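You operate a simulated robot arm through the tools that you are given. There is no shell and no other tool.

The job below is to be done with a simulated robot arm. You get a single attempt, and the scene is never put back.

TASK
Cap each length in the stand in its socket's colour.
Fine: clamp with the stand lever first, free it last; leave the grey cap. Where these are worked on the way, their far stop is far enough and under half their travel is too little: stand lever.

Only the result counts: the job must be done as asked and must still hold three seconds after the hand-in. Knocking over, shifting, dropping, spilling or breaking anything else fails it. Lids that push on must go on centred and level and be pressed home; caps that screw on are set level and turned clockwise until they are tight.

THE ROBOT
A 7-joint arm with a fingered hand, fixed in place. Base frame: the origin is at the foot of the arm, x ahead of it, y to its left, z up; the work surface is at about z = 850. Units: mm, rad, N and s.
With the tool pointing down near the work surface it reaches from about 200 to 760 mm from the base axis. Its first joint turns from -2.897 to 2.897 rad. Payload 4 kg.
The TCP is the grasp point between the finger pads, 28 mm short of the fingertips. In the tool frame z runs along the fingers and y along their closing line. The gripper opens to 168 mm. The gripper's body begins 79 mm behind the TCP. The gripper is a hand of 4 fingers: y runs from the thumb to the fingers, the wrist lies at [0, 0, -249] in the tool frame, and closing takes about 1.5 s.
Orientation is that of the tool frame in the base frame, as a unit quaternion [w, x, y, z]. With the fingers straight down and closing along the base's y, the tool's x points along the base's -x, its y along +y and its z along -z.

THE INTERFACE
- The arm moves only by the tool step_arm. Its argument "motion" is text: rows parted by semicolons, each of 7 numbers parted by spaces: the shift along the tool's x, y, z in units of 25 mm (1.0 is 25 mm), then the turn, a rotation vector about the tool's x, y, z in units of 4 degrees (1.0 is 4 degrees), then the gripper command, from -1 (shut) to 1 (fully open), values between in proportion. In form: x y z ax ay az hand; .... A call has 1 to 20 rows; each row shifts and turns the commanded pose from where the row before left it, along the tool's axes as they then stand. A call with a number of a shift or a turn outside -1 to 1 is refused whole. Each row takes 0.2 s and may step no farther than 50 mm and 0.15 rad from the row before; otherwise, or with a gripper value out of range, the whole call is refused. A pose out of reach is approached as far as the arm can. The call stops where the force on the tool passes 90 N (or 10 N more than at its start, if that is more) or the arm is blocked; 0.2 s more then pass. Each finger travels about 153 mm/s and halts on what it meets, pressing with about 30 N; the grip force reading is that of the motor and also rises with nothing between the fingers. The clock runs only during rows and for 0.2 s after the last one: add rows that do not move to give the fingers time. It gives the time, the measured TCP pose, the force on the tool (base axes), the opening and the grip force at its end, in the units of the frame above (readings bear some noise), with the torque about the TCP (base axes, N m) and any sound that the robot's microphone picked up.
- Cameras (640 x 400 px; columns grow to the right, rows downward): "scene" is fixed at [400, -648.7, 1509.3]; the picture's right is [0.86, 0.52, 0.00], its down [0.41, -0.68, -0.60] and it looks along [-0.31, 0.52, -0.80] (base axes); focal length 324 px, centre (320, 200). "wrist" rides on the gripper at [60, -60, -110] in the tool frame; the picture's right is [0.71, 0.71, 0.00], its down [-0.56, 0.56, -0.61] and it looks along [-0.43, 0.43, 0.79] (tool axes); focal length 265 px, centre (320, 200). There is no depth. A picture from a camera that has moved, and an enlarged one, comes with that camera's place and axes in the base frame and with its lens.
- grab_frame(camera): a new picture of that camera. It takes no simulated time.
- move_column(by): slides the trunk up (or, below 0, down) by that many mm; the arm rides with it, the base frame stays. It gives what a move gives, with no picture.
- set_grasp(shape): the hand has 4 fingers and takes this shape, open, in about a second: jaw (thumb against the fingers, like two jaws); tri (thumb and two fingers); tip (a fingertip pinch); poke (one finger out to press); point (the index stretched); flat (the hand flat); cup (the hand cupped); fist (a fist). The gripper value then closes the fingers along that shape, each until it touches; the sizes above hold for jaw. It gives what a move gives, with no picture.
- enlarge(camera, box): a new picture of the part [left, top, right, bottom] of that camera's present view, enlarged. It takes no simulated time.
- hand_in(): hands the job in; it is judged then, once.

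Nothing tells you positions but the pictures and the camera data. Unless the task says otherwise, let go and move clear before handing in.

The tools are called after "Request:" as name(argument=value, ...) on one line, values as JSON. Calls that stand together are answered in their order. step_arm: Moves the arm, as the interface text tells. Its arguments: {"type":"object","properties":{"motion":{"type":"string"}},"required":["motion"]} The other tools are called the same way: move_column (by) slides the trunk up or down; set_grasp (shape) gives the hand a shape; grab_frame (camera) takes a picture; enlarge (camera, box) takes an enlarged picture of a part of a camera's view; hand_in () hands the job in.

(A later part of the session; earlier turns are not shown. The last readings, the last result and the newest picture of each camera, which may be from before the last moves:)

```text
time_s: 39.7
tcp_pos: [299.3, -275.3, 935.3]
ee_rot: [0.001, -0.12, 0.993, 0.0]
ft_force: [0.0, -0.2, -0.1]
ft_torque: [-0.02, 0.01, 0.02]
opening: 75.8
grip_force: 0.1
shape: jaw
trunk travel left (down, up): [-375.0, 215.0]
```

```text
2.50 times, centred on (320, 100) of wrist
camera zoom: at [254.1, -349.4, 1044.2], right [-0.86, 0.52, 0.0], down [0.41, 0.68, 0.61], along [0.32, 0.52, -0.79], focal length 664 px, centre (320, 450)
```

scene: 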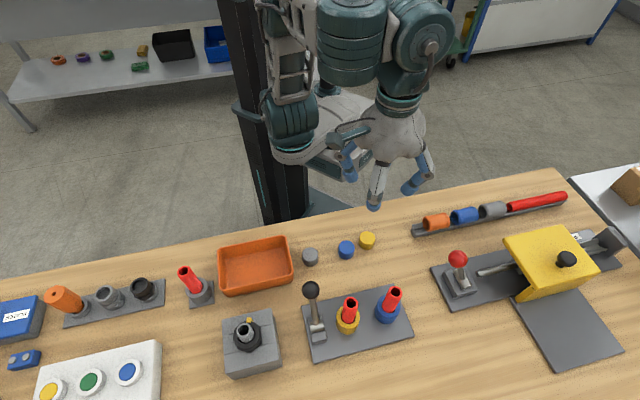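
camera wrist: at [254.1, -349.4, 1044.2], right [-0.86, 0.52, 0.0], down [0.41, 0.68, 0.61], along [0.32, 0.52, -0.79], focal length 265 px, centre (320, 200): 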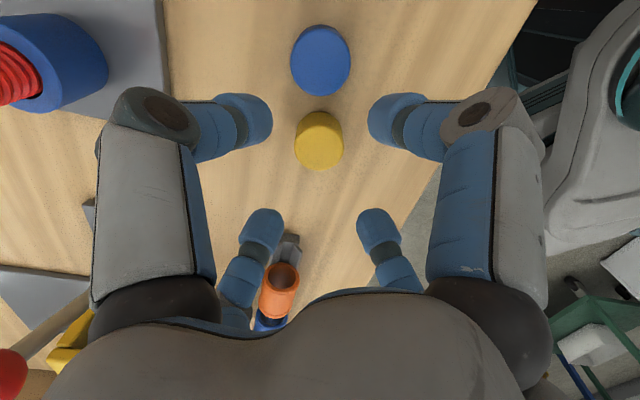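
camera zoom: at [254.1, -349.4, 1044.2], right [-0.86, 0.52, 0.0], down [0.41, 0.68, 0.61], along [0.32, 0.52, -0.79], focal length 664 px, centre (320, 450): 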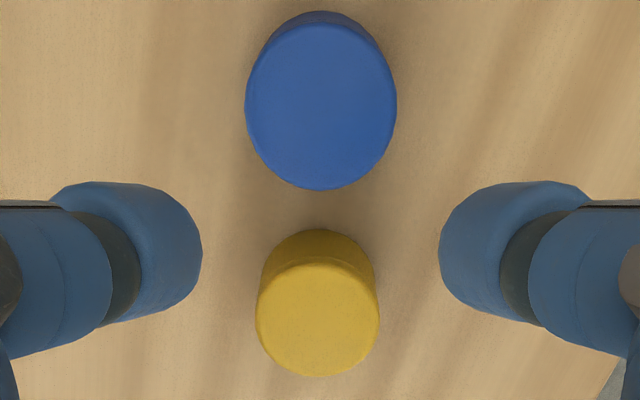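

The cap centre checks out at (299.4,-276.4). I trim sideways slightly and lower further.

Request:
step_arm(motion="-0.054 0.003 0 0 0 0 -0.1;0 0 0 0 0 0 -0.1")

Request:
move_column(by=-40)

Request:
step_arm(motion="0 0 0.18 0 0 0 -0.1;0 0 0.17 0 0 0 -0.1;0 0 0 0 0 0 -0.1")

Request:
grab_frame(camera="wrist")

Request:
enlarge(camera="scene", box=[300, 170, 440, 280])

```text
time_s: 40.3
tcp_pos: [300.3, -276.9, 935.6]
ee_rot: [0.001, -0.12, 0.993, 0.0]
ft_force: [0.1, 0.3, -0.3]
ft_torque: [0.01, 0.02, 0.01]
opening: 75.7
grip_force: 0.0
shape: jaw
trunk travel left (down, up): [-375.0, 215.0]
```

```text
time_s: 41.2
tcp_pos: [301.3, -274.9, 894.8]
ee_rot: [0.002, -0.12, 0.993, -0.001]
ft_force: [-0.1, 0.5, 0.5]
ft_torque: [0.03, -0.03, -0.01]
opening: 75.4
grip_force: 0.0
shape: jaw
trunk travel left (down, up): [-335.0, 255.0]
```

```text
time_s: 42.0
tcp_pos: [299.9, -275.4, 886.6]
ee_rot: [0.002, -0.121, 0.993, 0.0]
ft_force: [-0.3, 0.9, -0.8]
ft_torque: [-0.01, -0.02, 0.01]
opening: 75.9
grip_force: 0.0
shape: jaw
trunk travel left (down, up): [-335.0, 255.0]
```

```text
taken
camera wrist: at [256.2, -349.6, 996.2], right [-0.86, 0.52, 0.0], down [0.41, 0.68, 0.61], along [0.32, 0.52, -0.79], focal length 265 px, centre (320, 200)
```

wrist: 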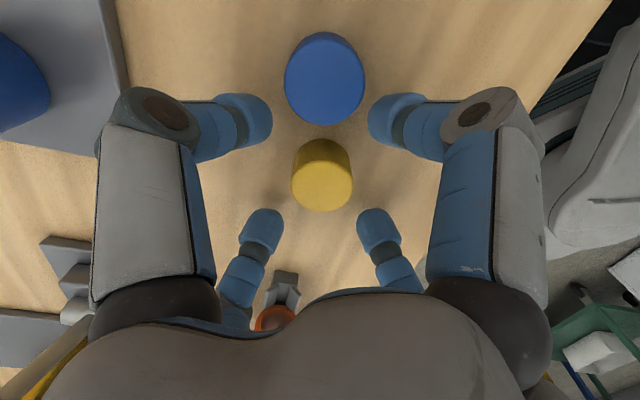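

```text
3.64 times, centred on (370, 225) of scene
camera zoom: at [400.0, -648.7, 1509.3], right [0.86, 0.52, 0.0], down [0.41, -0.68, -0.6], along [-0.31, 0.52, -0.8], focal length 1179 px, centre (138, 109)
```

zoom: 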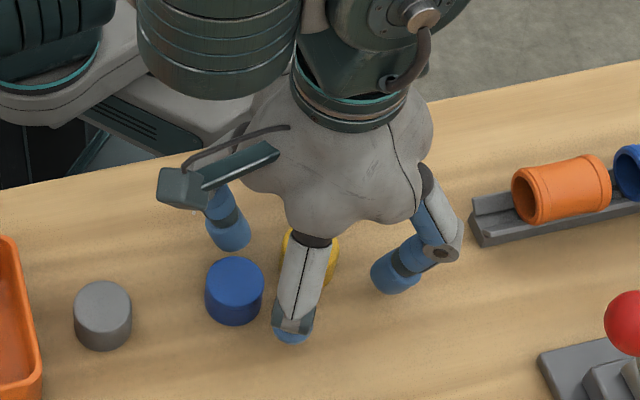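

The cap sits between the four fingertips and the blue cap is clear of them. I close the hand.

Request:
step_arm(motion="0 0 0 0 0 0 -1;0 0 0 0 0 0 -1;0 0 0 0 0 0 -1;0 0 0 0 0 0 -1;0 0 0 0 0 0 -1;0 0 0 0 0 0 -1")

Request:
grab_frame(camera="wrist")

Request:
enlarge(camera="scene", box=[300, 170, 440, 280])

```text
time_s: 43.4
tcp_pos: [300.9, -275.9, 886.8]
ee_rot: [0.001, -0.12, 0.993, -0.001]
ft_force: [1.8, 0.3, 0.0]
ft_torque: [-0.01, 0.0, 0.0]
opening: 29.1
grip_force: 30.0
shape: jaw
trunk travel left (down, up): [-335.0, 255.0]
```

```text
taken
camera wrist: at [256.2, -349.7, 996.2], right [-0.86, 0.52, 0.0], down [0.41, 0.68, 0.61], along [0.32, 0.52, -0.79], focal length 265 px, centre (320, 200)
```

wrist: 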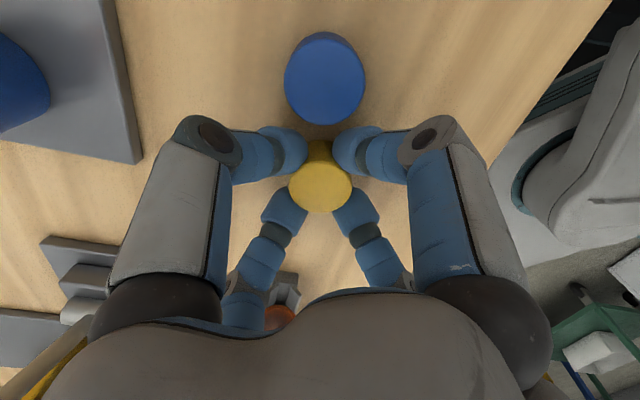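

```text
3.64 times, centred on (370, 225) of scene
camera zoom: at [400.0, -648.7, 1509.3], right [0.86, 0.52, 0.0], down [0.41, -0.68, -0.6], along [-0.31, 0.52, -0.8], focal length 1179 px, centre (138, 109)
```

zoom: 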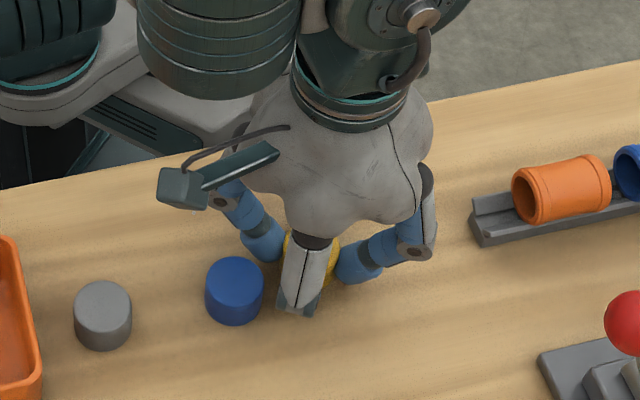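

The cap is gripped by four fingers with 30 N. I lift it with the trunk.

Request:
move_column(by=150)

Request:
grab_frame(camera="wrist")

Request:
enlarge(camera="scene", box=[280, 120, 440, 280])

```text
time_s: 45.1
tcp_pos: [300.9, -276.4, 1036.2]
ee_rot: [0.001, -0.12, 0.993, -0.001]
ft_force: [0.6, 0.0, 0.4]
ft_torque: [0.01, 0.0, -0.02]
opening: 29.0
grip_force: 30.2
shape: jaw
trunk travel left (down, up): [-485.0, 105.0]
```

```text
taken
camera wrist: at [256.3, -349.7, 1146.2], right [-0.86, 0.52, 0.0], down [0.41, 0.68, 0.61], along [0.32, 0.52, -0.79], focal length 265 px, centre (320, 200)
```

wrist: 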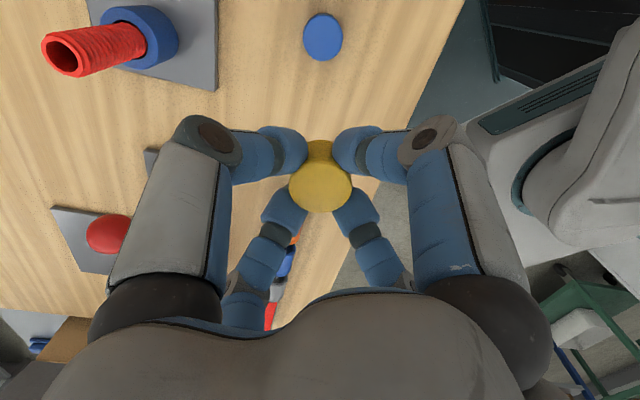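

```text
2.50 times, centred on (360, 200) of scene
camera zoom: at [400.0, -648.7, 1509.3], right [0.86, 0.52, 0.0], down [0.41, -0.68, -0.6], along [-0.31, 0.52, -0.8], focal length 810 px, centre (220, 200)
```

zoom: 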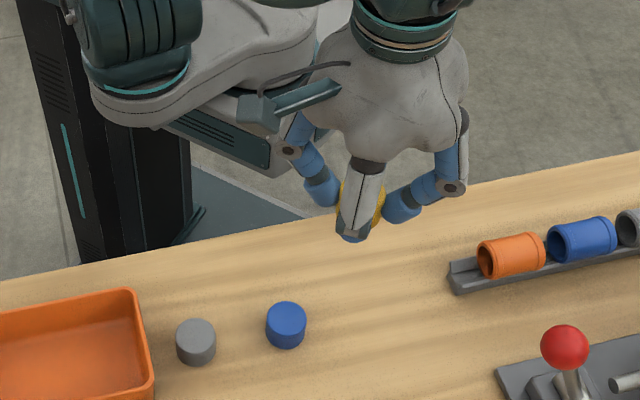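

The cap is lifted cleanly. I carry it over the tube in the yellow socket at about (347.4,-457.5).

Request:
step_arm(motion="-0.011 -0.746 0 0 0 0 -1;-0.011 -0.746 0 0 0 0 -1;-0.011 -0.746 0 0 0 0 -1;-0.011 -0.746 0 0 0 0 -1;-0.011 -0.746 0 0 0 0 -1;-0.011 -0.746 0 0 0 0 -1;-0.011 -0.746 0 0 0 0 -1;-0.011 -0.746 0 0 0 0 -1;-0.011 -0.746 0 0 0 0 -1;-0.011 -0.746 0 0 0 0 -1;0 0 0 0 0 0 -1;0 0 0 0 0 0 -1")

Request:
grab_frame(camera="wrist")

Request:
enlarge(camera="scene", box=[280, 220, 440, 370])

```text
time_s: 47.7
tcp_pos: [347.1, -456.2, 1036.7]
ee_rot: [0.0, -0.121, 0.993, -0.002]
ft_force: [-0.1, -0.5, -0.6]
ft_torque: [-0.01, -0.04, -0.01]
opening: 29.1
grip_force: 30.1
shape: jaw
trunk travel left (down, up): [-485.0, 105.0]
```

```text
taken
camera wrist: at [303.7, -530.0, 1147.0], right [-0.86, 0.52, 0.0], down [0.41, 0.68, 0.61], along [0.32, 0.52, -0.79], focal length 265 px, centre (320, 200)
```

wrist: 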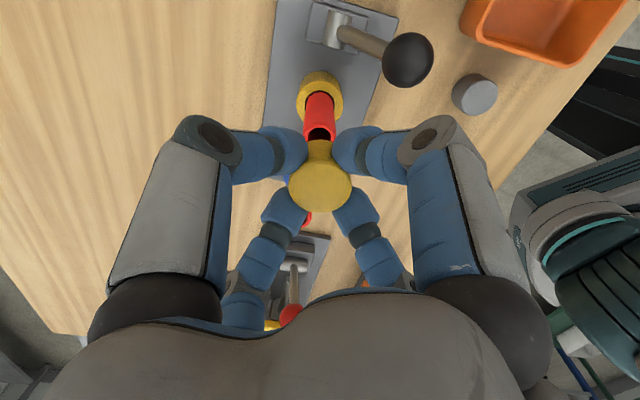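

```text
2.67 times, centred on (360, 295) of scene
camera zoom: at [400.0, -648.7, 1509.3], right [0.86, 0.52, 0.0], down [0.41, -0.68, -0.6], along [-0.31, 0.52, -0.8], focal length 864 px, centre (213, -53)
```

zoom: 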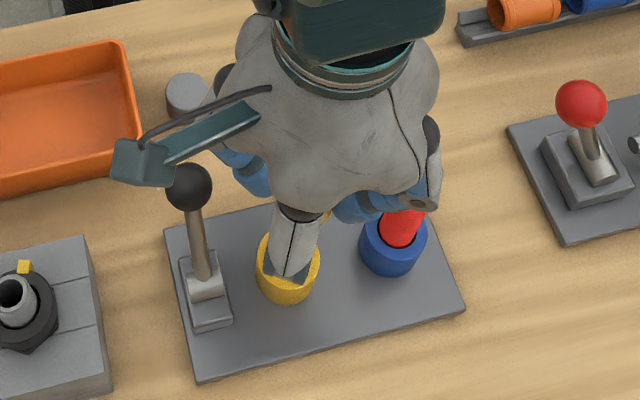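

Request:
enlarge(camera="wrist", box=[270, 60, 370, 220])

```text
2.50 times, centred on (320, 140) of wrist
camera zoom: at [303.7, -530.0, 1147.0], right [-0.86, 0.52, 0.0], down [0.41, 0.68, 0.61], along [0.32, 0.52, -0.79], focal length 664 px, centre (320, 350)
```

zoom: 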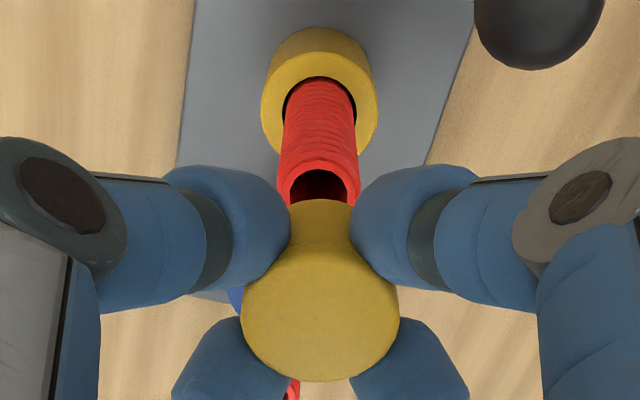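

Cap and tube are aligned to within about a millimetre. Before lowering I turn counter-clockwise to gain clockwise range.

Request:
step_arm(motion="0 0 0 0 0 -1 -1;0 0 0 0 0 -1 -1;0 0 0 0 0 -1 -1;0 0 0 0 0 -1 -1;0 0 0 0 0 -1 -1;0 0 0 0 0 -1 -1;0 0 0 0 0 -1 -1;0 0 0 0 0 -1 -1;0 0 0 0 0 -1 -1;0 0 0 0 0 -1 -1;0 0 0 0 0 -1 -1;0 0 0 0 0 -1 -1;0 0 0 0 0 0 -1")

Request:
grab_frame(camera="wrist")

```text
time_s: 50.5
tcp_pos: [343.6, -450.2, 1035.2]
ee_rot: [0.0, -0.513, 0.858, -0.002]
ft_force: [-0.4, -0.2, -0.1]
ft_torque: [0.0, 0.01, 0.0]
opening: 28.7
grip_force: 30.2
shape: jaw
out of reach, approached as far as the arm can: row 12
trunk travel left (down, up): [-485.0, 105.0]
```

```text
taken
camera wrist: at [369.7, -532.1, 1144.9], right [-0.96, -0.29, 0.0], down [-0.23, 0.76, 0.61], along [-0.18, 0.59, -0.79], focal length 265 px, centre (320, 200)
```

wrist: 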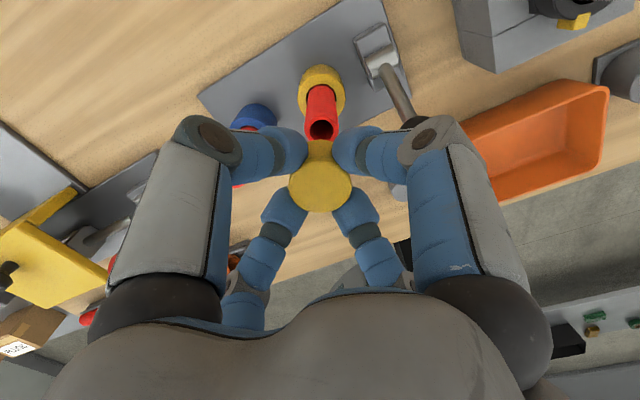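

The counter-clockwise limit is near 60°. I come back 16° and then re-centre.

Request:
step_arm(motion="0 0 0 0 0 1 -1;0 0 0 0 0 1 -1;0 0 0 0 0 1 -1;0 0 0 0 0 1 -1;0 0 0 0 0 0 -1")

Request:
enlarge(camera="wrist", box=[270, 60, 370, 220])

```text
time_s: 51.7
tcp_pos: [343.9, -449.9, 1035.9]
ee_rot: [0.001, -0.389, 0.921, -0.001]
ft_force: [0.9, -0.7, -0.4]
ft_torque: [0.02, -0.01, 0.01]
opening: 29.0
grip_force: 30.2
shape: jaw
trunk travel left (down, up): [-485.0, 105.0]
```

```text
2.50 times, centred on (320, 140) of wrist
camera zoom: at [346.7, -536.2, 1145.5], right [-1.0, -0.01, 0.0], down [-0.01, 0.79, 0.61], along [-0.01, 0.61, -0.79], focal length 664 px, centre (320, 350)
```

zoom: 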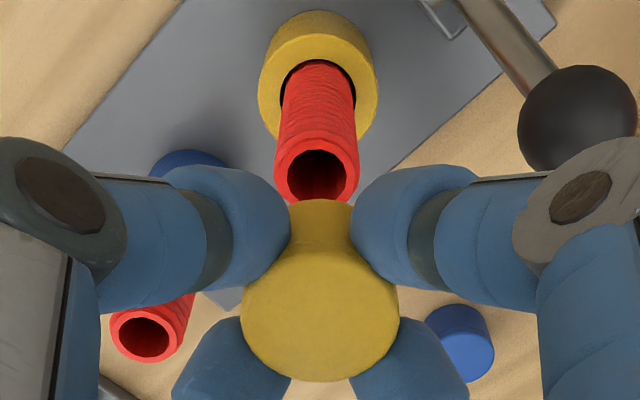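

Request:
step_arm(motion="0.145 -0.241 0 0 0 0 -1;0 0 0 0 0 0 -1;0 0 0 0 0 0 -1")

Request:
enlarge(camera="wrist", box=[270, 60, 370, 220])

Request:
enlarge(camera="scene", box=[280, 220, 440, 370])

```text
time_s: 52.5
tcp_pos: [345.9, -457.6, 1037.3]
ee_rot: [0.001, -0.39, 0.921, -0.002]
ft_force: [-0.5, 0.6, 0.4]
ft_torque: [-0.01, -0.04, 0.0]
opening: 28.9
grip_force: 29.9
shape: jaw
trunk travel left (down, up): [-485.0, 105.0]
```

```text
2.50 times, centred on (320, 140) of wrist
camera zoom: at [347.3, -543.5, 1145.8], right [-1.0, -0.01, 0.0], down [-0.01, 0.79, 0.61], along [-0.01, 0.61, -0.79], focal length 664 px, centre (320, 350)
```

zoom: 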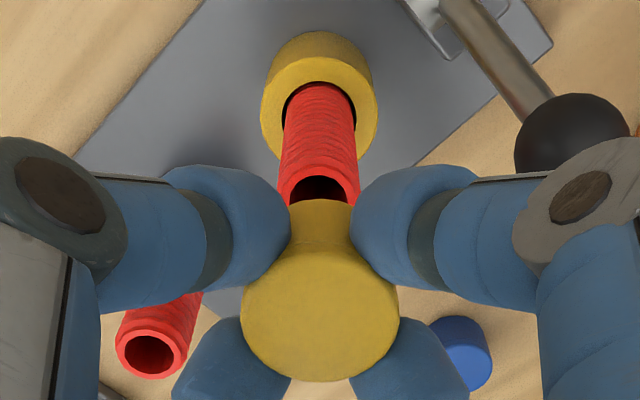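

```text
2.67 times, centred on (360, 295) of scene
camera zoom: at [400.0, -648.7, 1509.3], right [0.86, 0.52, 0.0], down [0.41, -0.68, -0.6], along [-0.31, 0.52, -0.8], focal length 864 px, centre (213, -53)
```

zoom: 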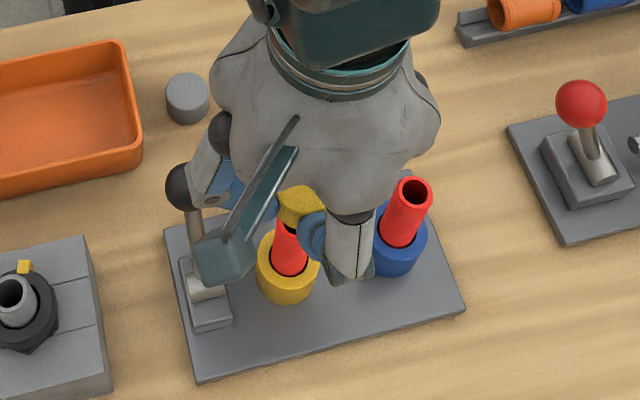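

Cap and tube line up laterally within half a millimetre. I lower slowly toward the tube top, expecting contact near TCP z≈996.

Request:
step_arm(motion="-0.028 0 0.4 0 0 0 -1;0 0 0.4 0 0 0 -1;0 0 0.4 0 0 0 -1;0 0 0 0 0 0 -1")

Request:
enlarge(camera="scene", box=[300, 250, 400, 350])

Request:
enlarge(camera="wrist", box=[270, 60, 370, 220])

```text
time_s: 53.5
tcp_pos: [350.1, -459.3, 1016.7]
ee_rot: [0.002, -0.389, 0.921, -0.001]
ft_force: [0.3, -0.4, 0.2]
ft_torque: [0.0, 0.03, 0.01]
opening: 28.9
grip_force: 30.1
shape: jaw
out of reach, approached as far as the arm can: row 1, 2
trunk travel left (down, up): [-485.0, 105.0]
```

```text
4.00 times, centred on (350, 300) of scene
camera zoom: at [400.0, -648.7, 1509.3], right [0.86, 0.52, 0.0], down [0.41, -0.68, -0.6], along [-0.31, 0.52, -0.8], focal length 1297 px, centre (200, -200)
```

zoom: 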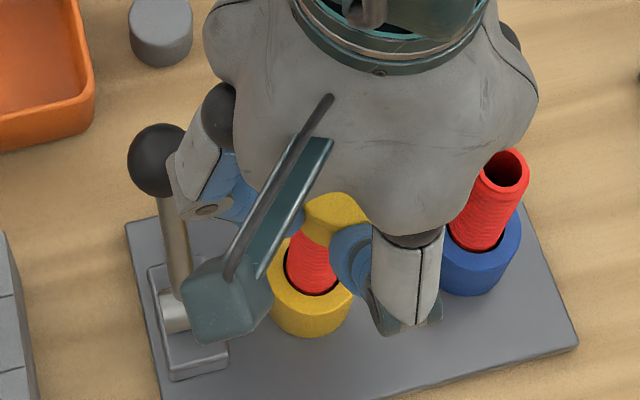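

```text
2.50 times, centred on (320, 140) of wrist
camera zoom: at [351.4, -544.5, 1125.0], right [-1.0, -0.01, 0.0], down [-0.01, 0.79, 0.61], along [-0.01, 0.61, -0.79], focal length 664 px, centre (320, 350)
```

zoom: 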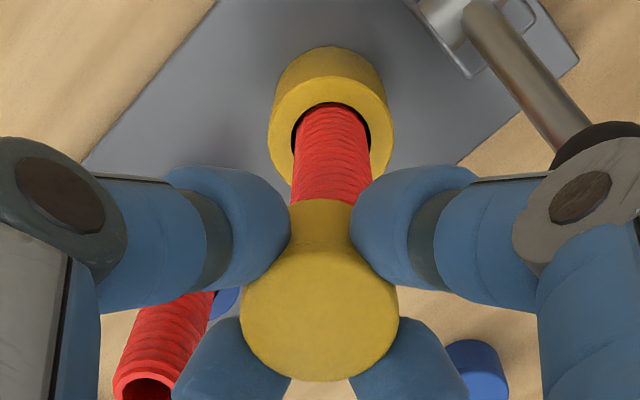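

The arm is at the edge of its reach in this orientation and drifted 3 mm. I turn 16° back clockwise, re-centre, and will use the trunk for lowering.

Request:
step_arm(motion="0 0 -0.3 0 0 1 -1;0 0 -0.3 0 0 1 -1;0 0 0 0 0 1 -1;0 0 0 0 0 1 -1;0 0 0 0 0 0 -1;0 0 0 0 0 0 -1")

Request:
enlarge(camera="wrist", box=[270, 60, 370, 220])

```text
time_s: 54.9
tcp_pos: [349.5, -460.0, 1031.5]
ee_rot: [0.001, -0.257, 0.966, -0.001]
ft_force: [-0.1, -1.4, -0.2]
ft_torque: [-0.02, 0.03, 0.03]
opening: 28.7
grip_force: 30.2
shape: jaw
trunk travel left (down, up): [-485.0, 105.0]
```

```text
2.50 times, centred on (320, 140) of wrist
camera zoom: at [328.1, -541.8, 1140.3], right [-0.96, 0.26, 0.0], down [0.21, 0.76, 0.61], along [0.16, 0.59, -0.79], focal length 664 px, centre (320, 350)
```

zoom: 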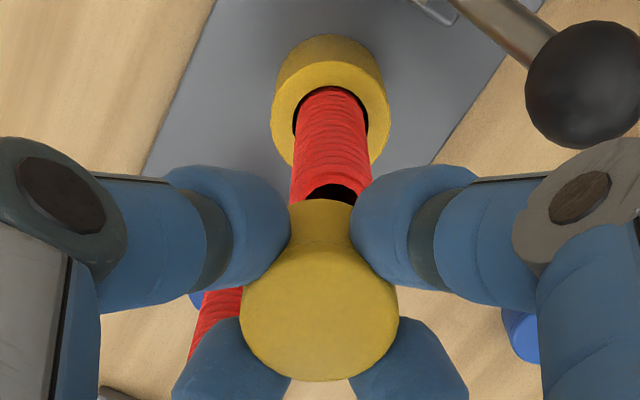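

Request:
step_arm(motion="0.0625 0.119 0 0 0 0 -1;0 0 0 0 0 0 -1;0 0 0 0 0 0 -1")

Request:
enlarge(camera="wrist", box=[270, 60, 370, 220])

Request:
enlarge(camera="scene", box=[300, 250, 400, 350])

```text
time_s: 55.7
tcp_pos: [349.0, -458.1, 1031.2]
ee_rot: [0.002, -0.256, 0.967, 0.0]
ft_force: [-0.3, -0.5, 1.0]
ft_torque: [0.0, -0.02, 0.0]
opening: 28.5
grip_force: 29.9
shape: jaw
trunk travel left (down, up): [-485.0, 105.0]
```

```text
2.50 times, centred on (320, 140) of wrist
camera zoom: at [325.4, -540.3, 1139.6], right [-0.97, 0.26, 0.0], down [0.2, 0.76, 0.61], along [0.16, 0.59, -0.79], focal length 664 px, centre (320, 350)
```

zoom: 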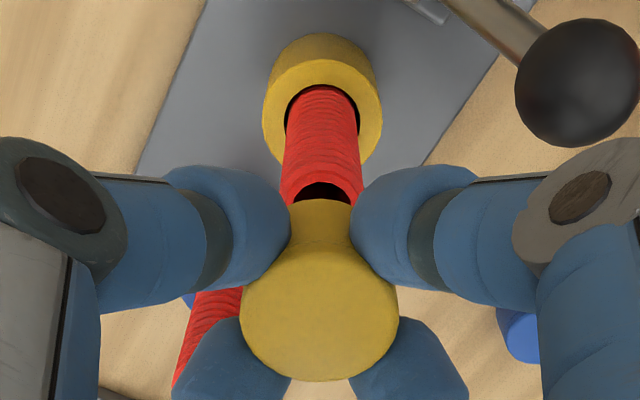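

```text
4.00 times, centred on (350, 300) of scene
camera zoom: at [400.0, -648.7, 1509.3], right [0.86, 0.52, 0.0], down [0.41, -0.68, -0.6], along [-0.31, 0.52, -0.8], focal length 1297 px, centre (200, -200)
```

zoom: 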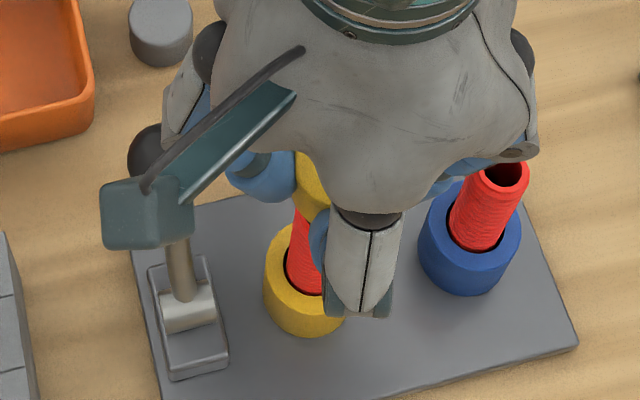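

Aligned to about half a millimetre. I lower with the trunk to just above the tube.

Request:
step_arm(motion="0.013 0.018 0 0 0 0 -1;0 0 0 0 0 0 -1")

Request:
move_column(by=-28)

Request:
enlarge(camera="wrist", box=[270, 60, 370, 220])

Request:
enlarge(camera="scene", box=[300, 250, 400, 350])

```text
time_s: 56.3
tcp_pos: [346.5, -456.8, 1030.8]
ee_rot: [0.001, -0.257, 0.966, -0.001]
ft_force: [-0.8, -0.2, -0.2]
ft_torque: [0.0, -0.01, -0.02]
opening: 28.9
grip_force: 30.3
shape: jaw
trunk travel left (down, up): [-485.0, 105.0]
```

```text
time_s: 57.0
tcp_pos: [346.2, -456.3, 1004.3]
ee_rot: [0.002, -0.257, 0.966, -0.003]
ft_force: [0.6, 0.2, 17.3]
ft_torque: [-0.25, 0.04, 0.03]
opening: 29.0
grip_force: 30.1
shape: jaw
trunk travel left (down, up): [-457.0, 133.0]
```

```text
2.50 times, centred on (320, 140) of wrist
camera zoom: at [324.1, -539.4, 1114.2], right [-0.97, 0.26, -0.01], down [0.2, 0.76, 0.61], along [0.16, 0.59, -0.79], focal length 664 px, centre (320, 350)
```

zoom: 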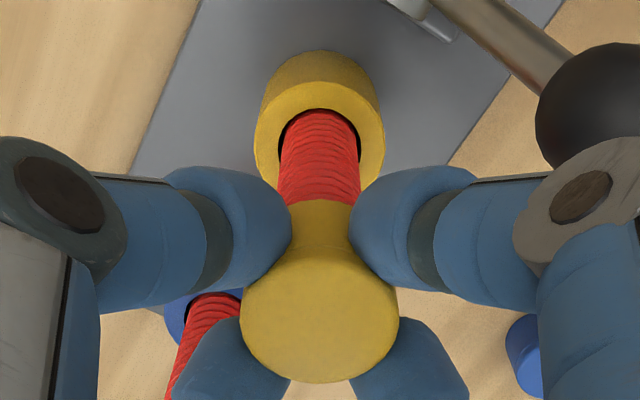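

```text
4.00 times, centred on (350, 300) of scene
camera zoom: at [400.0, -648.7, 1509.3], right [0.86, 0.52, 0.0], down [0.41, -0.68, -0.6], along [-0.31, 0.52, -0.8], focal length 1297 px, centre (200, -200)
```

zoom: 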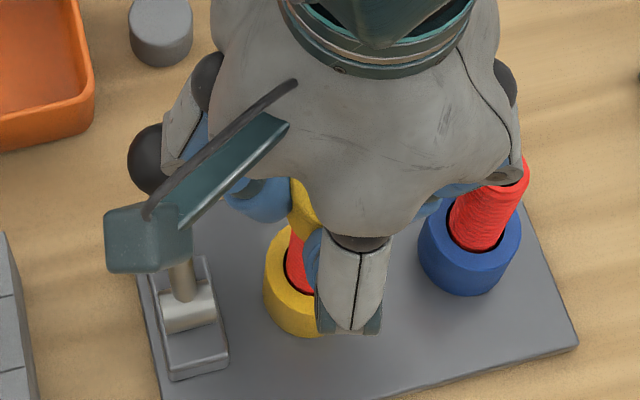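

Contact came at TCP z≈1004 with 17 N, and the torque says the rim is pressing on the cap's -y side, so the cap should go about 1.2 mm toward -y. I lift a little, shift, and touch down again.

Request:
step_arm(motion="0 0 -0.2 0 0 0 -1;0.0065 -0.052 0 0 0 0 -1;0 0 0 0 0 0 -1")

Request:
enlarge(camera="wrist", box=[270, 60, 370, 220])

Request:
step_arm(motion="0 0 0.05 0 0 0 -1;0 0 0.05 0 0 0 -1;0 0 0.03 0 0 0 -1;0 0 0 0 0 0 -1")

```text
time_s: 57.9
tcp_pos: [348.0, -457.5, 1007.6]
ee_rot: [0.001, -0.257, 0.966, 0.0]
ft_force: [-0.6, -0.2, -0.5]
ft_torque: [0.01, 0.03, 0.03]
opening: 29.1
grip_force: 30.3
shape: jaw
trunk travel left (down, up): [-457.0, 133.0]
```

```text
2.50 times, centred on (320, 140) of wrist
camera zoom: at [325.4, -541.5, 1116.9], right [-0.97, 0.26, 0.0], down [0.21, 0.76, 0.61], along [0.16, 0.59, -0.79], focal length 664 px, centre (320, 350)
```

zoom: 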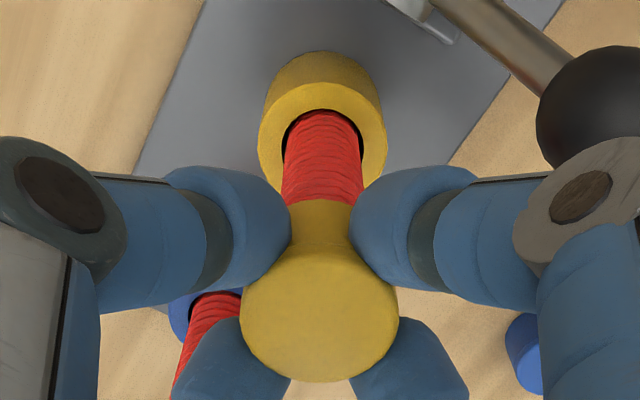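

```text
time_s: 58.9
tcp_pos: [346.8, -458.7, 1004.4]
ee_rot: [0.001, -0.257, 0.966, 0.0]
ft_force: [0.5, 0.7, -0.4]
ft_torque: [-0.01, 0.01, -0.02]
opening: 29.2
grip_force: 30.4
shape: jaw
trunk travel left (down, up): [-457.0, 133.0]
```

No contact now at the height where it touched before, so the alignment improved. I continue down in small steps.

Request:
step_arm(motion="0 0 0.05 0 0 0 -1;0 0 0.05 0 0 0 -1;0 0 0 0 0 0 -1")

Request:
step_arm(motion="0 0 0.05 0 0 0 -1;0 0 0.05 0 0 0 -1;0 0 0 0 0 0 -1")

```text
time_s: 59.6
tcp_pos: [347.5, -457.9, 1002.3]
ee_rot: [0.002, -0.258, 0.966, -0.001]
ft_force: [0.4, -0.1, -1.1]
ft_torque: [-0.01, -0.03, 0.0]
opening: 29.2
grip_force: 30.3
shape: jaw
trunk travel left (down, up): [-457.0, 133.0]
```

```text
time_s: 60.5
tcp_pos: [347.4, -458.4, 1000.3]
ee_rot: [0.002, -0.258, 0.966, -0.002]
ft_force: [0.8, -0.8, -0.2]
ft_torque: [-0.01, 0.03, 0.0]
opening: 29.1
grip_force: 30.1
shape: jaw
trunk travel left (down, up): [-457.0, 133.0]
```

Request:
step_arm(motion="0 0 0.05 0 0 0 -1;0 0 0.05 0 0 0 -1;0 0 0.05 0 0 0 -1;0 0 0 0 0 0 -1")

Request:
step_arm(motion="0 0 0.05 0 0 0 -1;0 0 0.05 0 0 0 -1;0 0 0.05 0 0 0 -1;0 0 0 0 0 0 -1")

Request:
enlarge(camera="wrist", box=[270, 60, 370, 220])

Request:
enlarge(camera="scene", box=[300, 250, 400, 350])

```text
time_s: 61.5
tcp_pos: [347.3, -458.2, 995.2]
ee_rot: [0.001, -0.257, 0.966, -0.001]
ft_force: [0.1, 0.5, -0.9]
ft_torque: [0.06, 0.04, 0.01]
opening: 29.2
grip_force: 29.8
shape: jaw
trunk travel left (down, up): [-457.0, 133.0]
```

```text
time_s: 62.5
tcp_pos: [345.7, -458.1, 991.7]
ee_rot: [0.001, -0.257, 0.967, -0.001]
ft_force: [-0.6, -0.7, -0.6]
ft_torque: [0.0, -0.02, 0.01]
opening: 29.0
grip_force: 30.3
shape: jaw
trunk travel left (down, up): [-457.0, 133.0]
```

```text
2.50 times, centred on (320, 140) of wrist
camera zoom: at [325.2, -541.2, 1101.7], right [-0.96, 0.26, 0.0], down [0.21, 0.76, 0.61], along [0.16, 0.59, -0.79], focal length 664 px, centre (320, 350)
```

zoom: 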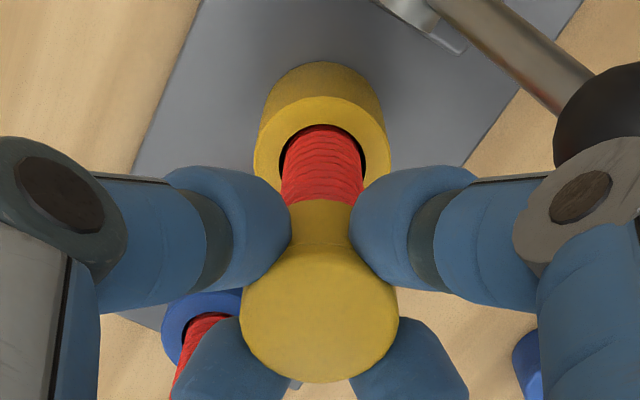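

```text
4.00 times, centred on (350, 300) of scene
camera zoom: at [400.0, -648.7, 1509.3], right [0.86, 0.52, 0.0], down [0.41, -0.68, -0.6], along [-0.31, 0.52, -0.8], focal length 1297 px, centre (200, -200)
```

zoom: 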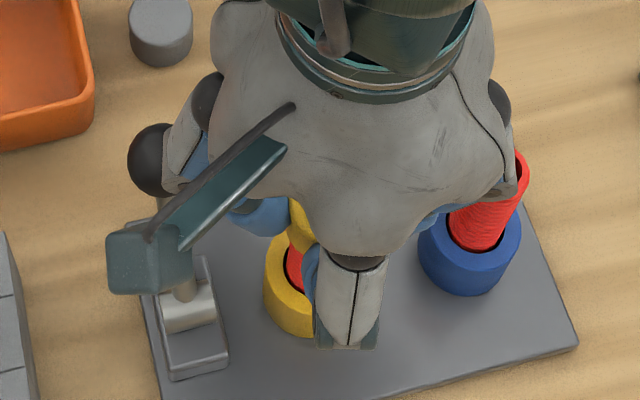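

The cap is sliding over the tube end without force. I keep lowering until it meets the thread or bottom.

Request:
step_arm(motion="0 0 0.05 0 0 0 -1;0 0 0.05 0 0 0 -1;0 0 0 0 0 0 -1")

Request:
step_arm(motion="0 0 0.05 0 0 0 -1;0 0 0.05 0 0 0 -1;0 0 0 0 0 0 -1")

```text
time_s: 63.2
tcp_pos: [346.7, -458.6, 991.0]
ee_rot: [0.002, -0.258, 0.966, -0.001]
ft_force: [0.5, -0.3, 0.0]
ft_torque: [0.0, 0.0, 0.02]
opening: 28.9
grip_force: 30.4
shape: jaw
trunk travel left (down, up): [-457.0, 133.0]
```

```text
time_s: 64.0
tcp_pos: [348.6, -458.0, 987.4]
ee_rot: [0.001, -0.257, 0.967, 0.0]
ft_force: [0.3, 0.3, 1.2]
ft_torque: [-0.02, -0.03, 0.01]
opening: 29.2
grip_force: 30.2
shape: jaw
trunk travel left (down, up): [-457.0, 133.0]
```

Request:
step_arm(motion="0 0 0.05 0 0 0 -1;0 0 0.05 0 0 0 -1;0 0 0 0 0 0 -1")

Request:
step_arm(motion="0 0 0.05 0 0 0 -1;0 0 0.05 0 0 0 -1;0 0 0 0 0 0 -1")

Request:
enlarge(camera="wrist", box=[270, 60, 370, 220])

Request:
enlarge(camera="scene", box=[300, 250, 400, 350])

```text
time_s: 64.8
tcp_pos: [347.3, -458.0, 984.5]
ee_rot: [0.001, -0.257, 0.966, -0.002]
ft_force: [-1.0, -0.3, -0.4]
ft_torque: [0.01, -0.02, -0.01]
opening: 29.1
grip_force: 29.5
shape: jaw
trunk travel left (down, up): [-457.0, 133.0]
```

```text
time_s: 65.7
tcp_pos: [347.9, -459.0, 983.5]
ee_rot: [0.001, -0.257, 0.966, -0.002]
ft_force: [-0.8, 0.7, 5.6]
ft_torque: [0.06, 0.0, 0.0]
opening: 29.4
grip_force: 29.9
shape: jaw
trunk travel left (down, up): [-457.0, 133.0]
```

```text
2.50 times, centred on (320, 140) of wrist
camera zoom: at [325.6, -541.3, 1093.0], right [-0.97, 0.26, 0.0], down [0.2, 0.76, 0.61], along [0.16, 0.59, -0.79], focal length 664 px, centre (320, 350)
```

zoom: 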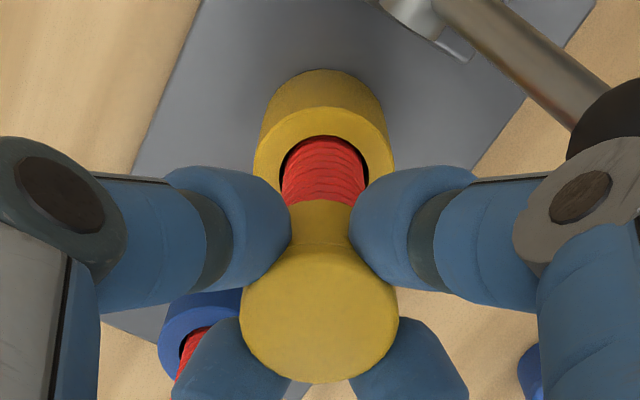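

```text
4.00 times, centred on (350, 300) of scene
camera zoom: at [400.0, -648.7, 1509.3], right [0.86, 0.52, 0.0], down [0.41, -0.68, -0.6], along [-0.31, 0.52, -0.8], focal length 1297 px, centre (200, -200)
```

zoom: 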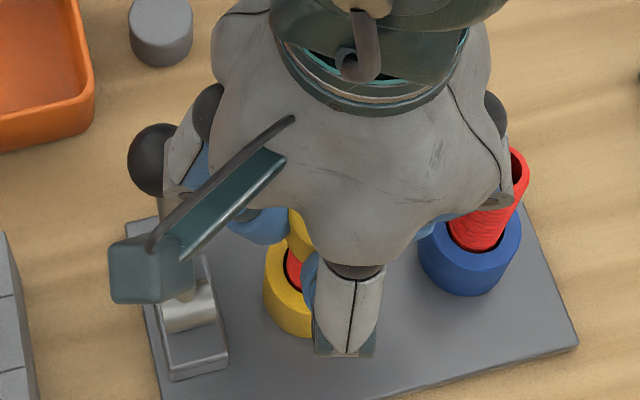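

The cap met resistance at TCP z≈983 and sits level on the tube. I press lightly and start turning clockwise, watching torque and sound.

Request:
step_arm(motion="0 0 0.04 0 0 0.5 -1;0 0 0.004 0 0 1 -1;0 0 0.004 0 0 1 -1;0 0 0.004 0 0 1 -1;0 0 0.004 0 0 1 -1;0 0 0.004 0 0 1 -1;0 0 0.004 0 0 1 -1;0 0 0.004 0 0 1 -1;0 0 0.004 0 0 1 -1;0 0 0.004 0 0 1 -1;0 0 0.004 0 0 1 -1;0 0 0 0 0 0 -1")

Request:
enlarge(camera="wrist", box=[270, 60, 370, 220])

```text
time_s: 68.2
tcp_pos: [348.1, -456.8, 983.1]
ee_rot: [0.002, 0.106, 0.994, 0.0]
ft_force: [2.3, -1.3, 27.0]
ft_torque: [-0.03, -0.01, 0.15]
opening: 29.5
grip_force: 29.5
shape: jaw
trunk travel left (down, up): [-457.0, 133.0]
```

```text
2.50 times, centred on (320, 140) of wrist
camera zoom: at [275.0, -503.5, 1091.8], right [-0.54, 0.84, -0.01], down [0.66, 0.43, 0.62], along [0.52, 0.33, -0.79], focal length 664 px, centre (320, 350)
```

zoom: 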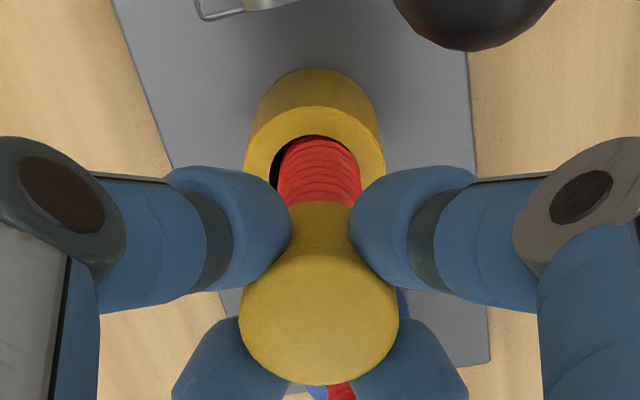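

Request:
step_arm(motion="0 0 0 0 0 1 -1;0 0 0 0 0 1 -1;0 0 0 0 0 1 -1;0 0 0 0 0 1 -1;0 0 0 0 0 1 -1;0 0 0 0 0 1 -1;0 0 0 0 0 1 -1;0 0 0 0 0 1 -1;0 0 0 0 0 1 -1;0 0 0 0 0 1 -1;0 0 0 0 0 1 -1;0 0 0 0 0 1 -1;0 0 0 0 0 1 -1;0 0 0 0 0 1 -1;0 0 0 0 0 1 -1")

Request:
grab_frame(camera="wrist")

Request:
grab_frame(camera="scene")

```text
time_s: 71.5
tcp_pos: [346.3, -456.5, 982.5]
ee_rot: [0.003, 0.591, 0.807, 0.0]
ft_force: [3.9, -5.5, 34.9]
ft_torque: [-0.19, -0.05, 0.21]
opening: 29.6
grip_force: 29.9
shape: jaw
trunk travel left (down, up): [-457.0, 133.0]
```

```text
taken
camera wrist: at [270.2, -418.2, 1090.9], right [0.46, 0.89, 0.0], down [0.7, -0.36, 0.62], along [0.55, -0.29, -0.78], focal length 265 px, centre (320, 200)
```

wrist: 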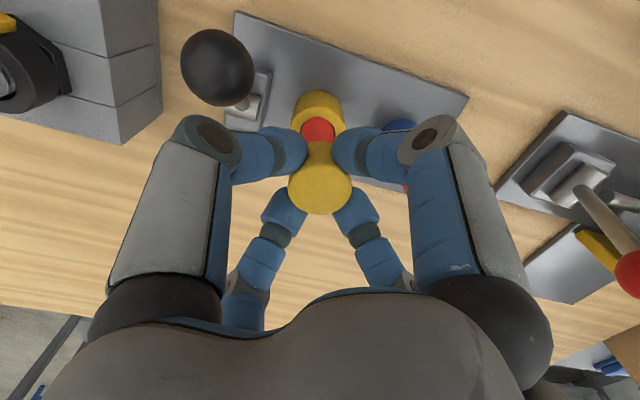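

```text
taken
```

scene: 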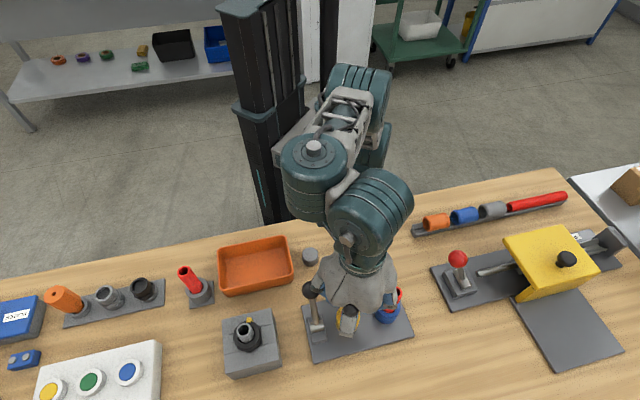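

About 100° of clockwise turn so far with low torque. I continue.

Request:
step_arm(motion="0 0 -0.03 0 0 1 -1;0 0 0 0 0 1 -1;0 0 0 0 0 1 -1;0 0 0 0 0 1 -1;0 0 0 0 0 1 -1;0 0 0 0 0 1 -1;0 0 0 0 0 1 -1;0 0 0 0 0 1 -1;0 0 0 0 0 1 -1;0 0 0 0 0 1 -1;0 0 0 0 0 1 -1;0 0 0 0 0 1 -1")

Request:
enlarge(camera="wrist", box=[270, 60, 370, 220])

```text
time_s: 74.0
tcp_pos: [346.4, -457.9, 982.4]
ee_rot: [0.003, 0.867, 0.498, 0.001]
ft_force: [0.1, -0.2, 18.9]
ft_torque: [-0.09, 0.01, 0.07]
opening: 29.8
grip_force: 29.7
shape: jaw
trunk travel left (down, up): [-457.0, 133.0]
```

```text
2.50 times, centred on (320, 140) of wrist
camera zoom: at [324.9, -376.1, 1091.6], right [0.97, 0.25, 0.0], down [0.2, -0.76, 0.62], along [0.16, -0.6, -0.79], focal length 664 px, centre (320, 350)
```

zoom: 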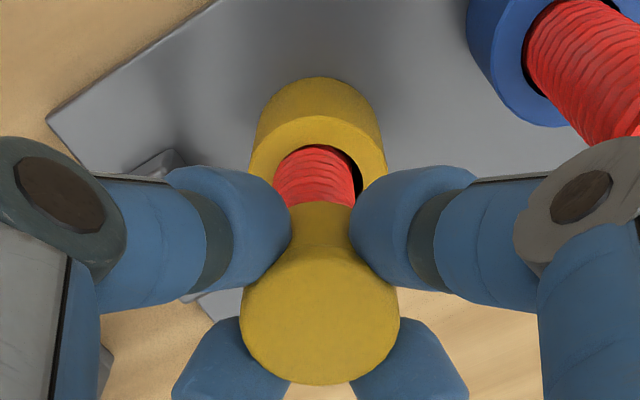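

Torque stays proportional to the press force so far. I keep turning clockwise while the arm has range.

Request:
step_arm(motion="0 0 0 0 0 1 -1;0 0 0 0 0 1 -1;0 0 0 0 0 1 -1;0 0 0 0 0 1 -1;0 0 0 0 0 1 -1;0 0 0 0 0 1 -1;0 0 0 0 0 1 -1;0 0 0 0 0 1 -1;0 0 0 0 0 1 -1;0 0 0 0 0 1 -1")

Request:
enlarge(camera="wrist", box=[270, 60, 370, 220])

Request:
enlarge(camera="scene", box=[300, 250, 420, 350])

```text
time_s: 76.2
tcp_pos: [348.0, -458.3, 982.4]
ee_rot: [0.001, 0.985, 0.171, 0.002]
ft_force: [1.1, -2.2, 22.4]
ft_torque: [-0.13, 0.08, 0.11]
opening: 29.6
grip_force: 30.0
shape: jaw
trunk travel left (down, up): [-457.0, 133.0]
```

```text
2.50 times, centred on (320, 140) of wrist
camera zoom: at [383.3, -381.3, 1091.7], right [0.9, -0.43, 0.0], down [-0.34, -0.71, 0.62], along [-0.26, -0.56, -0.79], focal length 664 px, centre (320, 350)
```

zoom: 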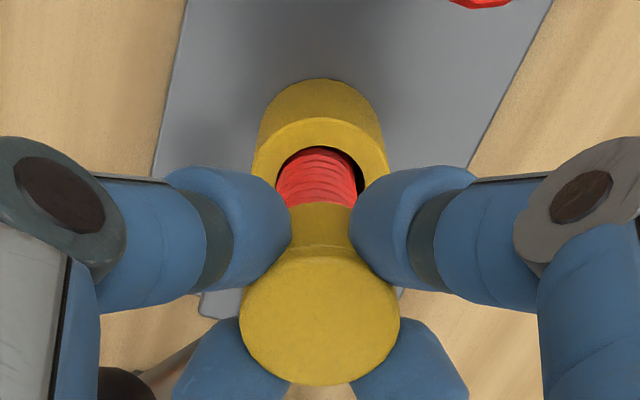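

```text
4.00 times, centred on (360, 300) of scene
camera zoom: at [400.0, -648.7, 1509.3], right [0.86, 0.52, 0.0], down [0.41, -0.68, -0.6], along [-0.31, 0.52, -0.8], focal length 1297 px, centre (160, -200)
```

zoom: 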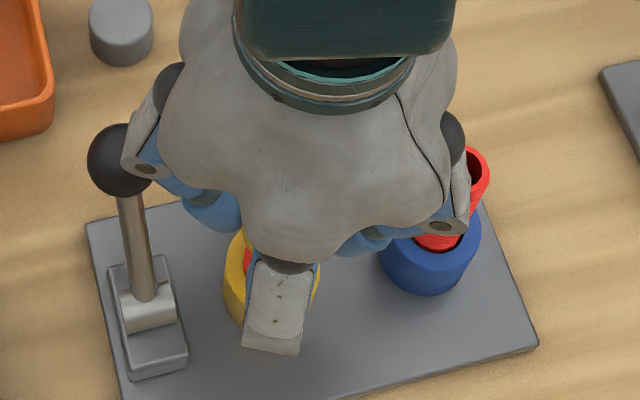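

The height has barely changed in ~190°. I test whether the thread has caught by pulling up very gently.

Request:
step_arm(motion="0 0 -0.06 0 0 0 -1;0 0 -0.06 0 0 0 -1;0 0 0 0 0 0 -1")

Request:
enlarge(camera="wrist", box=[270, 60, 370, 220])

```text
time_s: 77.0
tcp_pos: [347.3, -458.0, 983.6]
ee_rot: [0.0, 0.985, 0.172, 0.001]
ft_force: [-0.1, 0.3, -0.2]
ft_torque: [-0.01, -0.01, 0.0]
opening: 29.6
grip_force: 30.0
shape: jaw
trunk travel left (down, up): [-457.0, 133.0]
```

```text
2.50 times, centred on (320, 140) of wrist
camera zoom: at [384.0, -381.8, 1093.7], right [0.9, -0.43, 0.0], down [-0.34, -0.71, 0.61], along [-0.26, -0.56, -0.79], focal length 664 px, centre (320, 350)
```

zoom: 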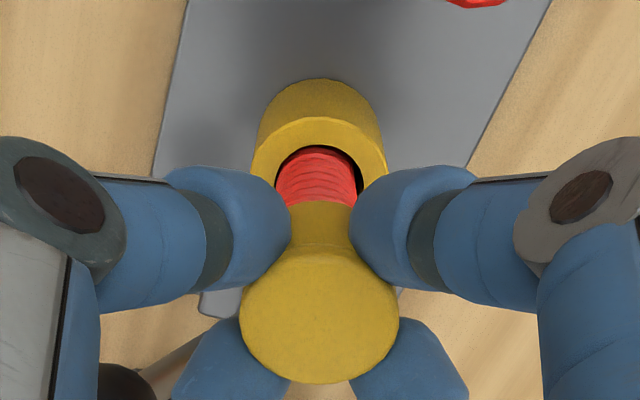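

Request:
step_arm(motion="0 0 -0.06 0 0 0 -1;0 0 -0.04 0 0 0 -1;0 0 0 0 0 0 -1")

Request:
enlarge(camera="wrist", box=[270, 60, 370, 220])

```text
time_s: 77.8
tcp_pos: [347.3, -457.6, 988.1]
ee_rot: [0.001, 0.985, 0.172, 0.002]
ft_force: [-0.4, -0.3, -0.9]
ft_torque: [0.01, -0.01, -0.02]
opening: 29.5
grip_force: 29.6
shape: jaw
trunk travel left (down, up): [-457.0, 133.0]
```

```text
2.50 times, centred on (320, 140) of wrist
camera zoom: at [383.6, -381.5, 1096.7], right [0.9, -0.43, 0.0], down [-0.34, -0.71, 0.61], along [-0.26, -0.56, -0.79], focal length 664 px, centre (320, 350)
```

zoom: 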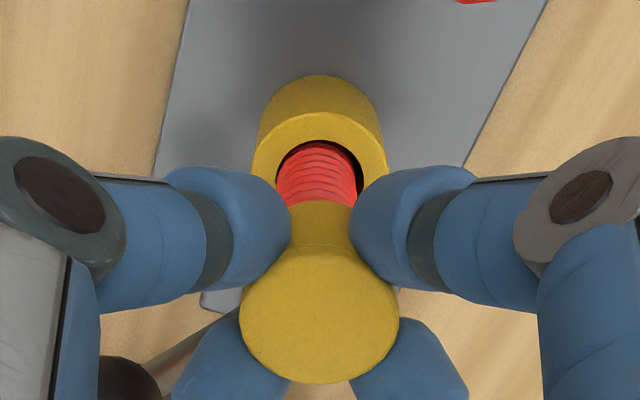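

The cap lifts freely, so no thread has caught yet; a full revolution may be needed to find the start. I set it back down, release, and look at how it sits before taking a new grip.

Request:
step_arm(motion="0 0 0.06 0 0 0 -1;0 0 0.06 0 0 0 -1;0 0 0.06 0 0 0 -1;0 0 0 0 0 0 -1;0 0 0 0 0 0 -0.3;0 0 0 0 0 0 -0.3;0 0 0 0 0 0 -0.3;0 0 0 0 0 0 -0.3")

Request:
grab_frame(camera="wrist")

Request:
enlarge(camera="wrist", box=[270, 60, 370, 220])

```text
time_s: 79.7
tcp_pos: [345.8, -457.8, 982.0]
ee_rot: [0.001, 0.985, 0.172, 0.002]
ft_force: [-0.6, 0.4, -0.8]
ft_torque: [0.03, -0.01, 0.0]
opening: 58.6
grip_force: 0.2
shape: jaw
trunk travel left (down, up): [-457.0, 133.0]
```

```text
taken
camera wrist: at [383.2, -381.6, 1092.2], right [0.9, -0.43, 0.0], down [-0.34, -0.71, 0.61], along [-0.26, -0.56, -0.79], focal length 265 px, centre (320, 200)
```

wrist: 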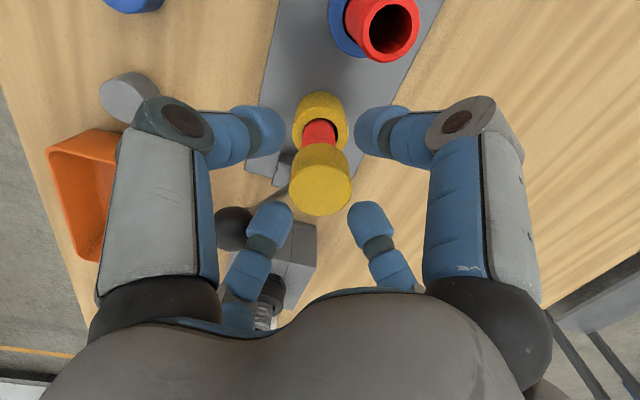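

```text
2.50 times, centred on (320, 140) of wrist
camera zoom: at [383.2, -381.6, 1092.2], right [0.9, -0.43, 0.0], down [-0.34, -0.71, 0.61], along [-0.26, -0.56, -0.79], focal length 664 px, centre (320, 350)
```

zoom: 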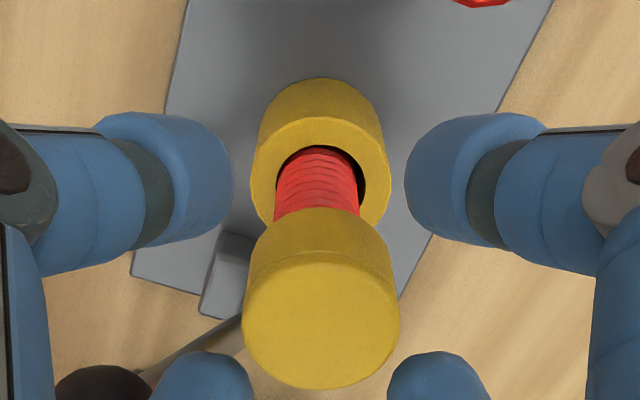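

I raise the hand with the trunk to look at how the cap sits.

Request:
move_column(by=70)

Request:
enlarge(camera="wrist", box=[250, 0, 410, 200])

Request:
enlarge(camera="scene", box=[300, 250, 420, 350])

```text
time_s: 80.7
tcp_pos: [347.0, -458.0, 1052.3]
ee_rot: [0.0, 0.985, 0.172, 0.001]
ft_force: [-0.7, -0.3, -0.4]
ft_torque: [0.01, 0.02, -0.02]
opening: 58.4
grip_force: 0.1
shape: jaw
trunk travel left (down, up): [-527.0, 63.0]
```

```text
2.00 times, centred on (330, 100) of wrist
camera zoom: at [383.3, -381.6, 1162.1], right [0.9, -0.43, 0.0], down [-0.34, -0.71, 0.61], along [-0.26, -0.56, -0.79], focal length 531 px, centre (300, 400)
```

zoom: 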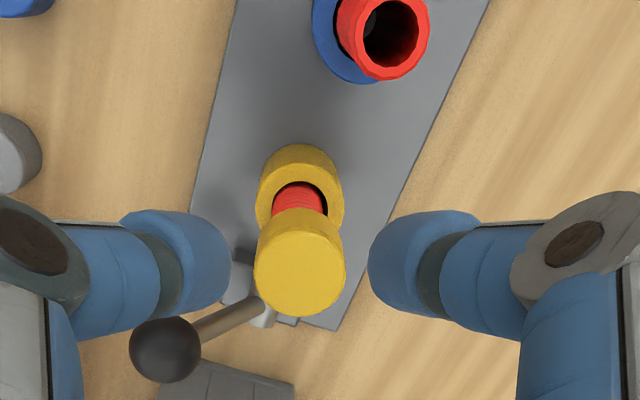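

```text
4.00 times, centred on (360, 300) of scene
camera zoom: at [400.0, -648.7, 1509.3], right [0.86, 0.52, 0.0], down [0.41, -0.68, -0.6], along [-0.31, 0.52, -0.8], focal length 1297 px, centre (160, -200)
```

zoom: 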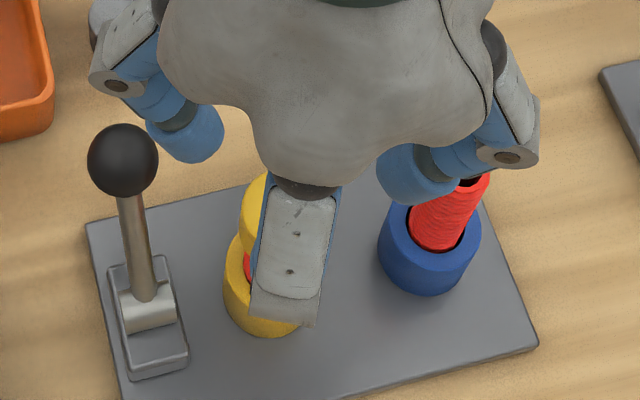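

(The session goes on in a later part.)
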